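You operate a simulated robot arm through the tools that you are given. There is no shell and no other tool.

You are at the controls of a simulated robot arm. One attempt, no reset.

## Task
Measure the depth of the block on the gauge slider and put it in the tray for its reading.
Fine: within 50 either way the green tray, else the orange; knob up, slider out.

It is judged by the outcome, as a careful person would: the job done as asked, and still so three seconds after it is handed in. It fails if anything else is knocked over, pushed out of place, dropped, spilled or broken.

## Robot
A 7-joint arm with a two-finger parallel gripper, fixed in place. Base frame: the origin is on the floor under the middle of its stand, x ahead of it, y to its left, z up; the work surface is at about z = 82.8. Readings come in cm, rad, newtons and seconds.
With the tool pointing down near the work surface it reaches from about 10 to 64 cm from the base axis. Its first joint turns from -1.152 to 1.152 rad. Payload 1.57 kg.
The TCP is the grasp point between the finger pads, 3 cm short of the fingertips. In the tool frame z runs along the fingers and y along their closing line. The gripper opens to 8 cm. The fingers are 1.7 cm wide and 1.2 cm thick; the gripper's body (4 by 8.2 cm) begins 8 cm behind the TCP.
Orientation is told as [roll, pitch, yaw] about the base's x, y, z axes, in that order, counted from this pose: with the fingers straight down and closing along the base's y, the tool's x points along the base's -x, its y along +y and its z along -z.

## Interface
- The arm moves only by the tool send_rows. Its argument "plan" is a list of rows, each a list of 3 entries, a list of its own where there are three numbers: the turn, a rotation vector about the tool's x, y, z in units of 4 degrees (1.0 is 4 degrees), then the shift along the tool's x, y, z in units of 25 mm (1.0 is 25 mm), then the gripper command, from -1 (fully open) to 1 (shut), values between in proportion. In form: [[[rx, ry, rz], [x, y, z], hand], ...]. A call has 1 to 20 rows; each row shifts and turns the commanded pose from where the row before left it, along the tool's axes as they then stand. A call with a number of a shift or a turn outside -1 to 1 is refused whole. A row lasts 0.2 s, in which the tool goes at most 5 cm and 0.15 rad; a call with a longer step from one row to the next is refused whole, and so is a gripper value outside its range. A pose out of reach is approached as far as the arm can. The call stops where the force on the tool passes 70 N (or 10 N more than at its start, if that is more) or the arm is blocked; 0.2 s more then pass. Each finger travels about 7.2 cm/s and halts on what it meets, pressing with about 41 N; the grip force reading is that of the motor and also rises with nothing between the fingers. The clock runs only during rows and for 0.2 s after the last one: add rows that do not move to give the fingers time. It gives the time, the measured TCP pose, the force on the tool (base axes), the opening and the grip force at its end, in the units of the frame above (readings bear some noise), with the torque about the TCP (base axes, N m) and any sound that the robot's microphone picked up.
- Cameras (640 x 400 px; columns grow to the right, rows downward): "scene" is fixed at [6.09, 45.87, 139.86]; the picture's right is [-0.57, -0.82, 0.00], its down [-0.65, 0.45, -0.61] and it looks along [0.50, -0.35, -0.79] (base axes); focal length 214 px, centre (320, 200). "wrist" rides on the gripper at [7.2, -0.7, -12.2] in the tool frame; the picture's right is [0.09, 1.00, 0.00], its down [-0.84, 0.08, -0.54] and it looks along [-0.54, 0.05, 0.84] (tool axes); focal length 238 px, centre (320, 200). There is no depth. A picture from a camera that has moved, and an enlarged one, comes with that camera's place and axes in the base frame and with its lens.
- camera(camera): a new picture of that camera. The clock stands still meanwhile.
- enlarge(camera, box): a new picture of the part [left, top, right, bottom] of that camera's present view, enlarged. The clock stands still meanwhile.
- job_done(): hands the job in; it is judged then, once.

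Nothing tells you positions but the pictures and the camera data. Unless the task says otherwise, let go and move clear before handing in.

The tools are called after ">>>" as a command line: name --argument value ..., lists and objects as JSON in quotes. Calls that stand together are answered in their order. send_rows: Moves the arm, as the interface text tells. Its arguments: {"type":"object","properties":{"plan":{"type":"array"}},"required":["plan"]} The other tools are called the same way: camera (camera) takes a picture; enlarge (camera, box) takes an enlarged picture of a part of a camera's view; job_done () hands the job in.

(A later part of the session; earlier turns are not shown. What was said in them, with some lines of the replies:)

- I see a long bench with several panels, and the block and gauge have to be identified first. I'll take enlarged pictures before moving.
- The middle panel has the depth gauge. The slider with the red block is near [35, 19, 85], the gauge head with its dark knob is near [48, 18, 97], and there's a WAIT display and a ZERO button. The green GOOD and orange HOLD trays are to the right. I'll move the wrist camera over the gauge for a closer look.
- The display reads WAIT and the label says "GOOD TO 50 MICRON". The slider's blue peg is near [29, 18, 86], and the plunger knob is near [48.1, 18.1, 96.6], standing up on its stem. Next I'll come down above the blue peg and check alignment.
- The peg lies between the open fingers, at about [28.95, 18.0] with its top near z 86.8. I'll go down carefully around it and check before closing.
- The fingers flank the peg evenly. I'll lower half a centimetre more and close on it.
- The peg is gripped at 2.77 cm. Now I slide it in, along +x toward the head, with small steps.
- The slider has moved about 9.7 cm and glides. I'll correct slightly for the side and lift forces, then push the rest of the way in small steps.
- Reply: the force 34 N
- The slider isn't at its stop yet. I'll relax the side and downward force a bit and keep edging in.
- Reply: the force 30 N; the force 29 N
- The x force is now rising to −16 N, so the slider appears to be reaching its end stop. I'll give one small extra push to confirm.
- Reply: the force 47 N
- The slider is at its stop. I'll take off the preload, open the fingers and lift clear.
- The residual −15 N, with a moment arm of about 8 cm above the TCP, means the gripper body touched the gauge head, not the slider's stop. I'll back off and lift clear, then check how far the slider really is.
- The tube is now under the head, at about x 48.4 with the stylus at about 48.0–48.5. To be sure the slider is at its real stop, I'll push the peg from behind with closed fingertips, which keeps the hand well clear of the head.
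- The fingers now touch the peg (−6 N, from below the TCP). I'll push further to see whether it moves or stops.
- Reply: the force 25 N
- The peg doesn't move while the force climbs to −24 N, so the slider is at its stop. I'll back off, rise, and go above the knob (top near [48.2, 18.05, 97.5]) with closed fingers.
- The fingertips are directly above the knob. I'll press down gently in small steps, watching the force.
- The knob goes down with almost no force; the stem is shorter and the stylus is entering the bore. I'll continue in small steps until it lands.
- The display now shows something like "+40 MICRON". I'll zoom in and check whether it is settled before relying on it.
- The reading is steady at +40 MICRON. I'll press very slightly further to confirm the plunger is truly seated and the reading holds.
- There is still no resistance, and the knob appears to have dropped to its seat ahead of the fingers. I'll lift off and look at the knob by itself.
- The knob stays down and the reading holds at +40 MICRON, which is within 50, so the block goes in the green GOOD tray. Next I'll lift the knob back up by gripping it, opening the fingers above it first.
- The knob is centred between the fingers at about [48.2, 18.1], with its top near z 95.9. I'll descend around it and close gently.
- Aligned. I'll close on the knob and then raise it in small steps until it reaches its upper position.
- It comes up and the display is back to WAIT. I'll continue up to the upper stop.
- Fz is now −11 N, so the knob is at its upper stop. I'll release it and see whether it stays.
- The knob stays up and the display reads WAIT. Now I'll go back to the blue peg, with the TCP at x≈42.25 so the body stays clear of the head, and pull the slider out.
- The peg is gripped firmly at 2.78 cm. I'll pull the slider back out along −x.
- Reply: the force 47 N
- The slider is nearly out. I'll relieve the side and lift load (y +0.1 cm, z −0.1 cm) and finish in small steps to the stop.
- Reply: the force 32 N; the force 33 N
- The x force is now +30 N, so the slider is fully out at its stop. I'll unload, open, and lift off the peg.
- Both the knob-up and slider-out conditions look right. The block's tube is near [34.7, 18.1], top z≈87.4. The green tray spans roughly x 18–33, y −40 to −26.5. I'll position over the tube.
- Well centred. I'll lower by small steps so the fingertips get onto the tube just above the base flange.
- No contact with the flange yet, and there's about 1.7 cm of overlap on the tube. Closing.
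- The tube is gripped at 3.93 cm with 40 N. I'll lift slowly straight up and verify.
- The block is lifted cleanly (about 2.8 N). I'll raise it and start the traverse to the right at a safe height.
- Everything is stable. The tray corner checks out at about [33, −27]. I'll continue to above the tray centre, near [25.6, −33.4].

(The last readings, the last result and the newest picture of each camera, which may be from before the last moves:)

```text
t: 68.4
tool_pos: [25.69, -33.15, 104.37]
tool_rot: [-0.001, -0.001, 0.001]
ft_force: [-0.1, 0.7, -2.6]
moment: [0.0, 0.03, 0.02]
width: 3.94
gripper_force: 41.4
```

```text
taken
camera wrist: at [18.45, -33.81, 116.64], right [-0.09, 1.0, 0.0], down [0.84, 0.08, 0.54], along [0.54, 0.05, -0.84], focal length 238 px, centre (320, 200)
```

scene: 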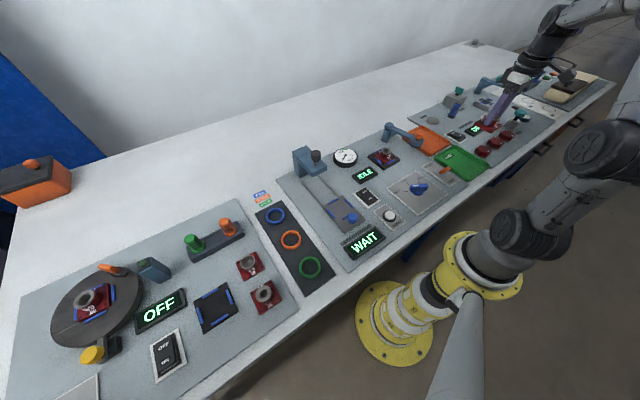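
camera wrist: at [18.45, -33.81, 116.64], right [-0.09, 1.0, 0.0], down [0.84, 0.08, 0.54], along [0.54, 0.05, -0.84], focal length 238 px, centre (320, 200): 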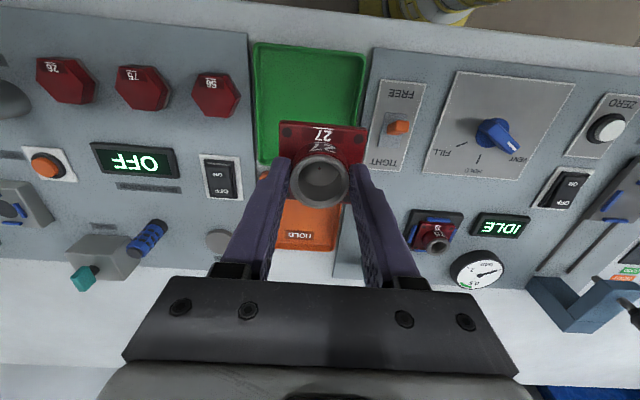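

The block hangs over the tray; a slight shift to y ≈ −34.2 centres it better. I'll descend to just above the rim and check.

>>> send_rows --plan '[[[0, 0, 0], [0, -0.2, 0.4], 0.4], [[0, 0, 0], [0, -0.2, 0.8], 0.4], [[0, 0, 0], [0, 0, 0.8], 0.4], [[0, 0, 0], [0, 0, 0.8], 0.4], [[0, 0, 0], [0, 0, 0.8], 0.4], [[0, 0, 0], [0, 0, 0.8], 0.4], [[0, 0, 0], [0, 0, 0.6], 0.4], [[0, 0, 0], [0, 0, 0.3], 0.4], [[0, 0, 0], [0, 0, 0], 0.4]]'

>>> camera --camera "wrist"

>>> enlarge --camera "scene" --box '[400, 100, 540, 200]'

```text
t: 70.4
tool_pos: [25.66, -34.52, 91.38]
tool_rot: [0.002, -0.001, -0.001]
ft_force: [0.1, 0.3, -2.8]
moment: [-0.01, 0.04, 0.02]
width: 3.92
gripper_force: 40.3
```

```text
taken
camera wrist: at [18.38, -35.1, 103.52], right [-0.09, 1.0, 0.0], down [0.84, 0.08, 0.54], along [0.54, 0.05, -0.84], focal length 238 px, centre (320, 200)
```

wrist: 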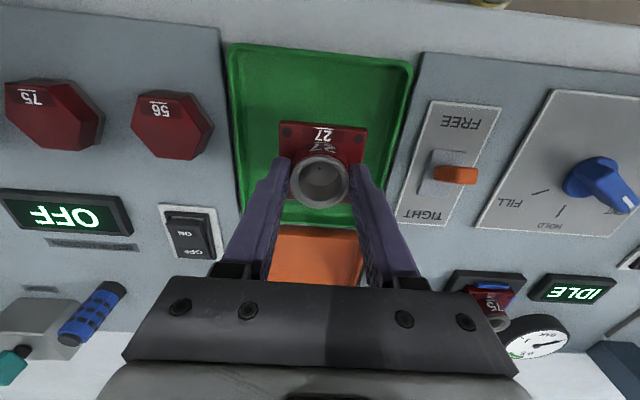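

```text
4.00 times, centred on (470, 150) of scene
camera zoom: at [6.1, 45.87, 139.86], right [-0.57, -0.82, 0.0], down [-0.65, 0.45, -0.61], along [0.5, -0.35, -0.79], focal length 858 px, centre (-280, 400)
```

zoom: 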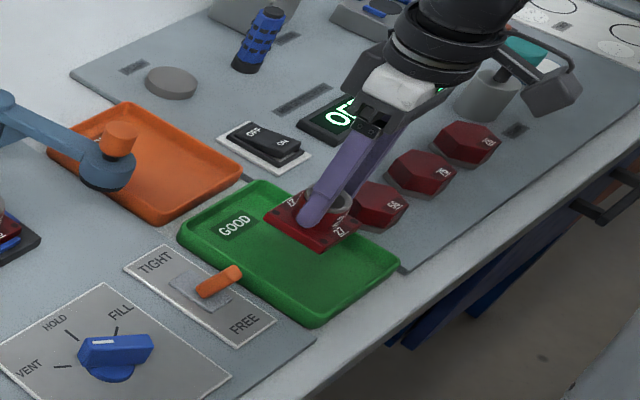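

The block is centred in the green tray. I'll lower it slowly until the force shows contact.

>>> send_rows --plan '[[[0, 0, 0], [0, 0, 0.3], 0.4], [[0, 0, 0], [0, 0, 0.3], 0.4], [[0, 0, 0], [0, 0, 0.2], 0.4], [[0, 0, 0], [0, 0, 0.1], 0.4], [[0, 0, 0], [0, 0, 0], 0.4]]'

>>> enlarge --camera "scene" --box '[430, 120, 510, 190]'

```text
t: 71.6
tool_pos: [25.78, -34.37, 89.02]
tool_rot: [-0.001, 0.0, 0.0]
ft_force: [-0.7, 0.2, -2.7]
moment: [0.02, 0.03, 0.02]
width: 3.94
gripper_force: 41.5
```

```text
5.71 times, centred on (470, 155) of scene
camera zoom: at [6.1, 45.87, 139.86], right [-0.57, -0.82, 0.0], down [-0.65, 0.45, -0.61], along [0.5, -0.35, -0.79], focal length 1226 px, centre (-537, 457)
```

zoom: 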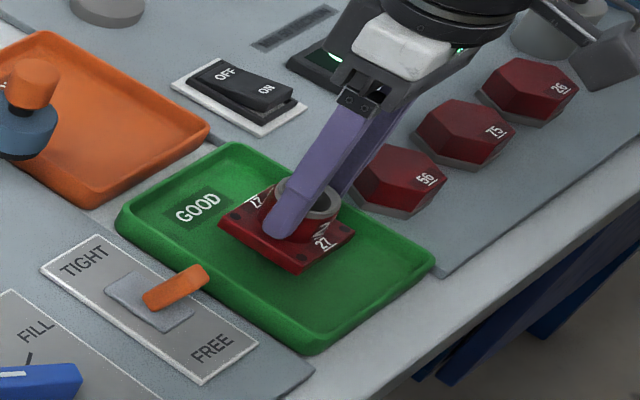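

>>> send_rows --plan '[[[0, 0, 0], [0, 0, 0.1], 0.4], [[0, 0, 0], [0, 0, 0.08], 0.4], [[0, 0, 0], [0, 0, 0], 0.4]]'

```text
t: 72.4
tool_pos: [25.68, -34.38, 88.46]
tool_rot: [-0.001, 0.0, 0.0]
ft_force: [-0.5, 0.7, -3.5]
moment: [-0.02, 0.0, 0.02]
width: 3.94
gripper_force: 41.0
```

>>> send_rows --plan '[[[0, 0, 0], [0, 0, 0.08], 0.4], [[0, 0, 0], [0, 0, 0.06], 0.4], [[0, 0, 0], [0, 0, 0], 0.4]]'

>>> enlarge --camera "scene" --box '[430, 120, 510, 190]'

```text
t: 73.2
tool_pos: [25.85, -34.31, 88.12]
tool_rot: [0.0, 0.0, 0.001]
ft_force: [0.4, -0.1, -3.3]
moment: [-0.02, 0.01, 0.01]
width: 3.92
gripper_force: 40.9
```

```text
5.71 times, centred on (470, 155) of scene
camera zoom: at [6.1, 45.87, 139.86], right [-0.57, -0.82, 0.0], down [-0.65, 0.45, -0.61], along [0.5, -0.35, -0.79], focal length 1226 px, centre (-537, 457)
```

zoom: 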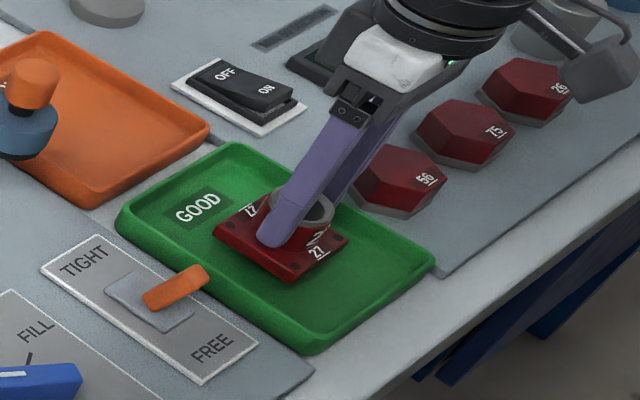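

No contact yet; I'll keep lowering.

>>> send_rows --plan '[[[0, 0, 0], [0, 0, 0.06], 0.4], [[0, 0, 0], [0, 0, 0.06], 0.4], [[0, 0, 0], [0, 0, 0], 0.4]]'

```text
t: 74.0
tool_pos: [25.71, -34.37, 87.92]
tool_rot: [0.0, 0.0, 0.0]
ft_force: [-0.5, -0.7, -3.3]
moment: [0.01, 0.0, -0.02]
width: 3.92
gripper_force: 41.1
```

>>> send_rows --plan '[[[0, 0, 0], [0, 0, 0.06], 0.4], [[0, 0, 0], [0, 0, 0.06], 0.4], [[0, 0, 0], [0, 0, 0], 0.4]]'

>>> enlarge --camera "scene" --box '[430, 120, 510, 190]'

```text
t: 74.8
tool_pos: [25.83, -34.31, 87.6]
tool_rot: [0.001, -0.002, -0.001]
ft_force: [0.4, 0.0, -2.9]
moment: [0.01, 0.02, 0.0]
width: 3.92
gripper_force: 41.0
```

```text
5.71 times, centred on (470, 155) of scene
camera zoom: at [6.1, 45.87, 139.86], right [-0.57, -0.82, 0.0], down [-0.65, 0.45, -0.61], along [0.5, -0.35, -0.79], focal length 1226 px, centre (-537, 457)
```

zoom: 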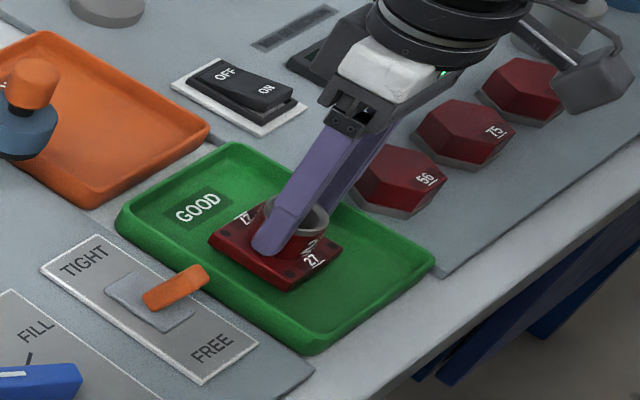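

>>> send_rows --plan '[[[0, 0, 0], [0, 0, 0.05], 0.4], [[0, 0, 0], [0, 0, 0.05], 0.4], [[0, 0, 0], [0, 0, 0], 0.4]]'

```text
t: 75.6
tool_pos: [25.69, -34.41, 87.47]
tool_rot: [0.0, -0.001, -0.001]
ft_force: [0.7, -0.6, -2.4]
moment: [0.0, 0.04, 0.0]
width: 3.94
gripper_force: 41.1
```

>>> send_rows --plan '[[[0, 0, 0], [0, 0, 0.05], 0.4], [[0, 0, 0], [0, 0, 0.05], 0.4], [[0, 0, 0], [0, 0, 0], 0.4]]'

```text
t: 76.4
tool_pos: [25.77, -34.3, 87.12]
tool_rot: [0.0, 0.0, 0.002]
ft_force: [-0.1, -0.1, -3.0]
moment: [-0.02, 0.02, 0.01]
width: 3.93
gripper_force: 40.9
```

>>> send_rows --plan '[[[0, 0, 0], [0, 0, 0.05], 0.4], [[0, 0, 0], [0, 0, 0.05], 0.4], [[0, 0, 0], [0, 0, 0], 0.4]]'

>>> enlarge --camera "scene" --box '[435, 130, 495, 185]'

>>> camera --camera "wrist"

```text
t: 77.2
tool_pos: [25.75, -34.3, 86.95]
tool_rot: [0.001, 0.0, 0.0]
ft_force: [-1.9, 0.6, 0.5]
moment: [0.12, 0.08, 0.01]
width: 3.95
gripper_force: 41.1
```

```text
7.27 times, centred on (465, 158) of scene
camera zoom: at [6.09, 45.87, 139.86], right [-0.57, -0.82, 0.0], down [-0.65, 0.45, -0.61], along [0.5, -0.35, -0.79], focal length 1560 px, centre (-734, 509)
```

zoom: 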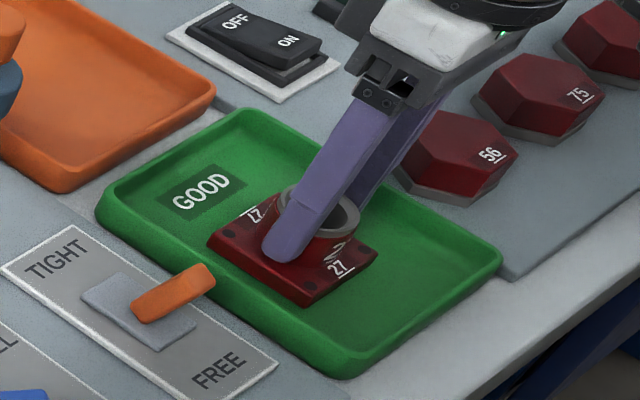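

```text
taken
camera wrist: at [18.51, -34.79, 99.16], right [-0.09, 1.0, 0.0], down [0.84, 0.08, 0.54], along [0.54, 0.05, -0.84], focal length 238 px, centre (320, 200)
```

wrist: 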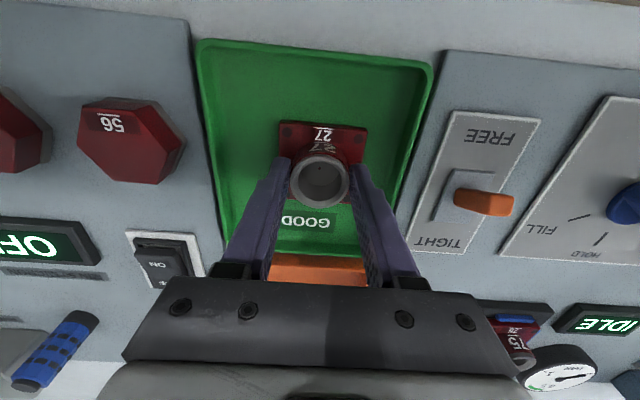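

The force changed from −3 to +0.5 N, so the block is touching the tray floor. I'll settle it a hair more and release.

>>> send_rows --plan '[[[0, 0, 0], [0, 0, 0.03], 0.4], [[0, 0, 0], [0, 0, 0], 0.4], [[0, 0, 0], [0, 0, 0], 0.1], [[0, 0, 0], [0, 0, 0], -0.1], [[0, 0, 0], [0, 0, 0], -0.25], [[0, 0, 0], [0, 0, 0], -0.25], [[0, 0, 0], [0, 0, 0], -0.25]]'

>>> camera --camera "wrist"

>>> enlarge --camera "scene" --box '[435, 130, 495, 185]'

```text
t: 78.8
tool_pos: [25.67, -34.33, 86.75]
tool_rot: [0.0, 0.0, 0.001]
ft_force: [0.5, -0.5, -0.5]
moment: [0.0, -0.02, -0.01]
width: 5.02
gripper_force: 0.1
```

```text
taken
camera wrist: at [18.48, -34.78, 99.02], right [-0.09, 1.0, 0.0], down [0.84, 0.08, 0.54], along [0.54, 0.05, -0.84], focal length 238 px, centre (320, 200)
```

wrist: 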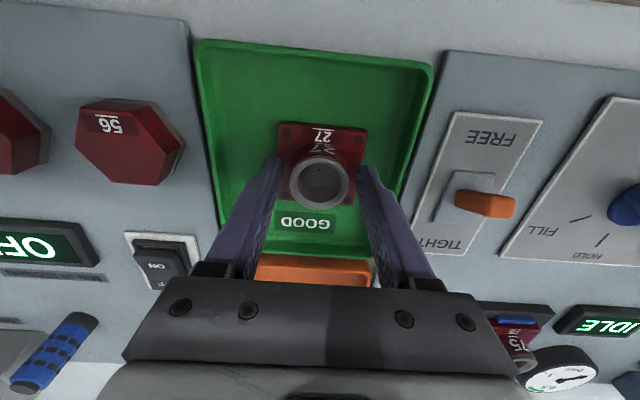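

```text
7.27 times, centred on (465, 158) of scene
camera zoom: at [6.09, 45.87, 139.86], right [-0.57, -0.82, 0.0], down [-0.65, 0.45, -0.61], along [0.5, -0.35, -0.79], focal length 1560 px, centre (-734, 509)
```

zoom: 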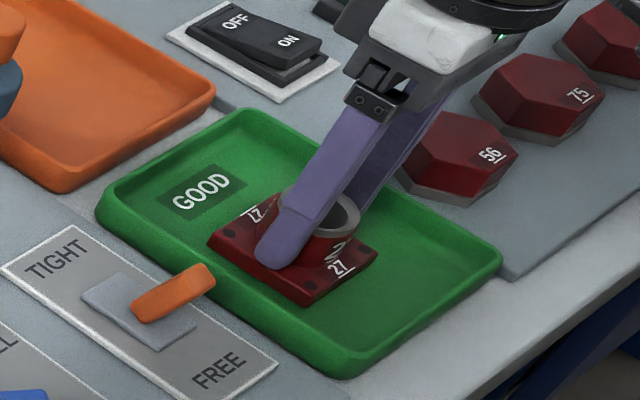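

Released, and the block sits flat in the green tray. I'll retreat straight up.

>>> send_rows --plan '[[[0, 0, 0], [0, 0, -0.3], -0.25], [[0, 0, 0], [0, 0, -0.5], -0.25], [[0, 0, 0], [0, 0, -0.8], -0.25], [[0, 0, 0], [0, 0, -0.9], -0.25], [[0, 0, 0], [0, 0, -0.9], -0.25], [[0, 0, 0], [0, 0, -0.9], -0.25], [[0, 0, 0], [0, 0, -0.9], -0.25], [[0, 0, 0], [0, 0, -0.9], -0.25], [[0, 0, 0], [0, 0, 0], -0.25]]'

>>> camera --camera "scene"

>>> enlarge --camera "scene" --box '[400, 110, 520, 200]'

>>> enlarge --camera "scene" --box '[280, 130, 400, 260]'

```text
t: 80.8
tool_pos: [25.69, -34.44, 102.11]
tool_rot: [-0.001, -0.001, 0.0]
ft_force: [0.1, -0.7, 0.1]
moment: [0.0, -0.02, -0.01]
width: 4.98
gripper_force: 0.0
```

```text
taken
```

scene: 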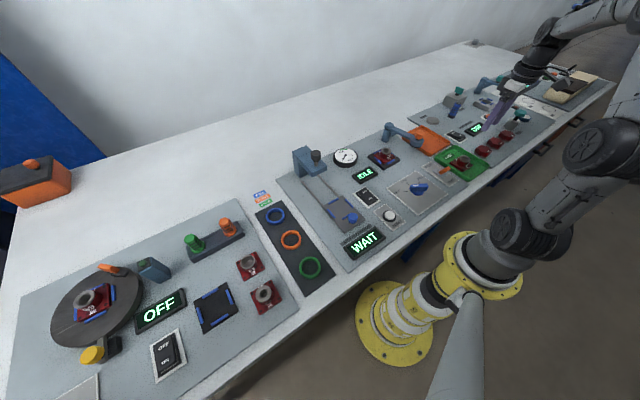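

```text
4.44 times, centred on (460, 155) of scene
camera zoom: at [6.09, 45.87, 139.86], right [-0.57, -0.82, 0.0], down [-0.65, 0.45, -0.61], along [0.5, -0.35, -0.79], focal length 953 px, centre (-302, 400)
```

zoom: 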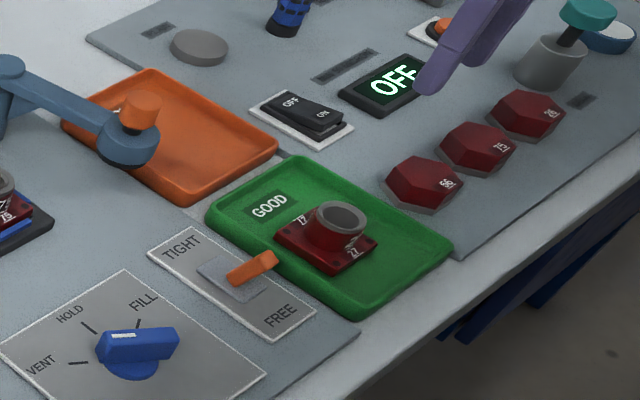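

```text
3.08 times, centred on (340, 195) of scene
camera zoom: at [6.09, 45.87, 139.86], right [-0.57, -0.82, 0.0], down [-0.65, 0.45, -0.61], along [0.5, -0.35, -0.79], focal length 660 px, centre (258, 215)
```

zoom: 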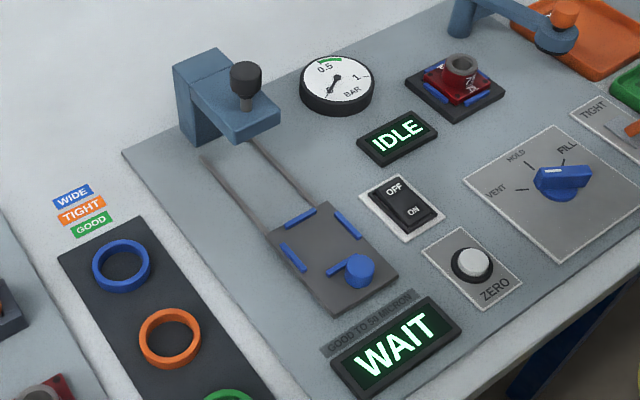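

The block rests flat in the green GOOD tray for its +40 micron reading. The knob is up, the slider is out at its original spot, nothing else has moved, and the arm is clear, so I'm handing in.

>>> job_done

```text
The job is handed in.
```

The block read +40 micron on the depth gauge, which is within 50, so I put it in the green GOOD tray. I took the reading with the slider pushed fully in. It held steady at +40 with the plunger knob down, and I didn't press the ZERO button.

The block is sitting flat in the tray, the knob is up, the slider is back out at its stop, and the arm is clear. The job is handed in.

While I was pushing the slider in, the gripper body pressed against the gauge head or its knob, with up to about 39 N. I backed off, pushed the slider home with the fingertips instead, and saw no damage or shift in the pictures afterwards.
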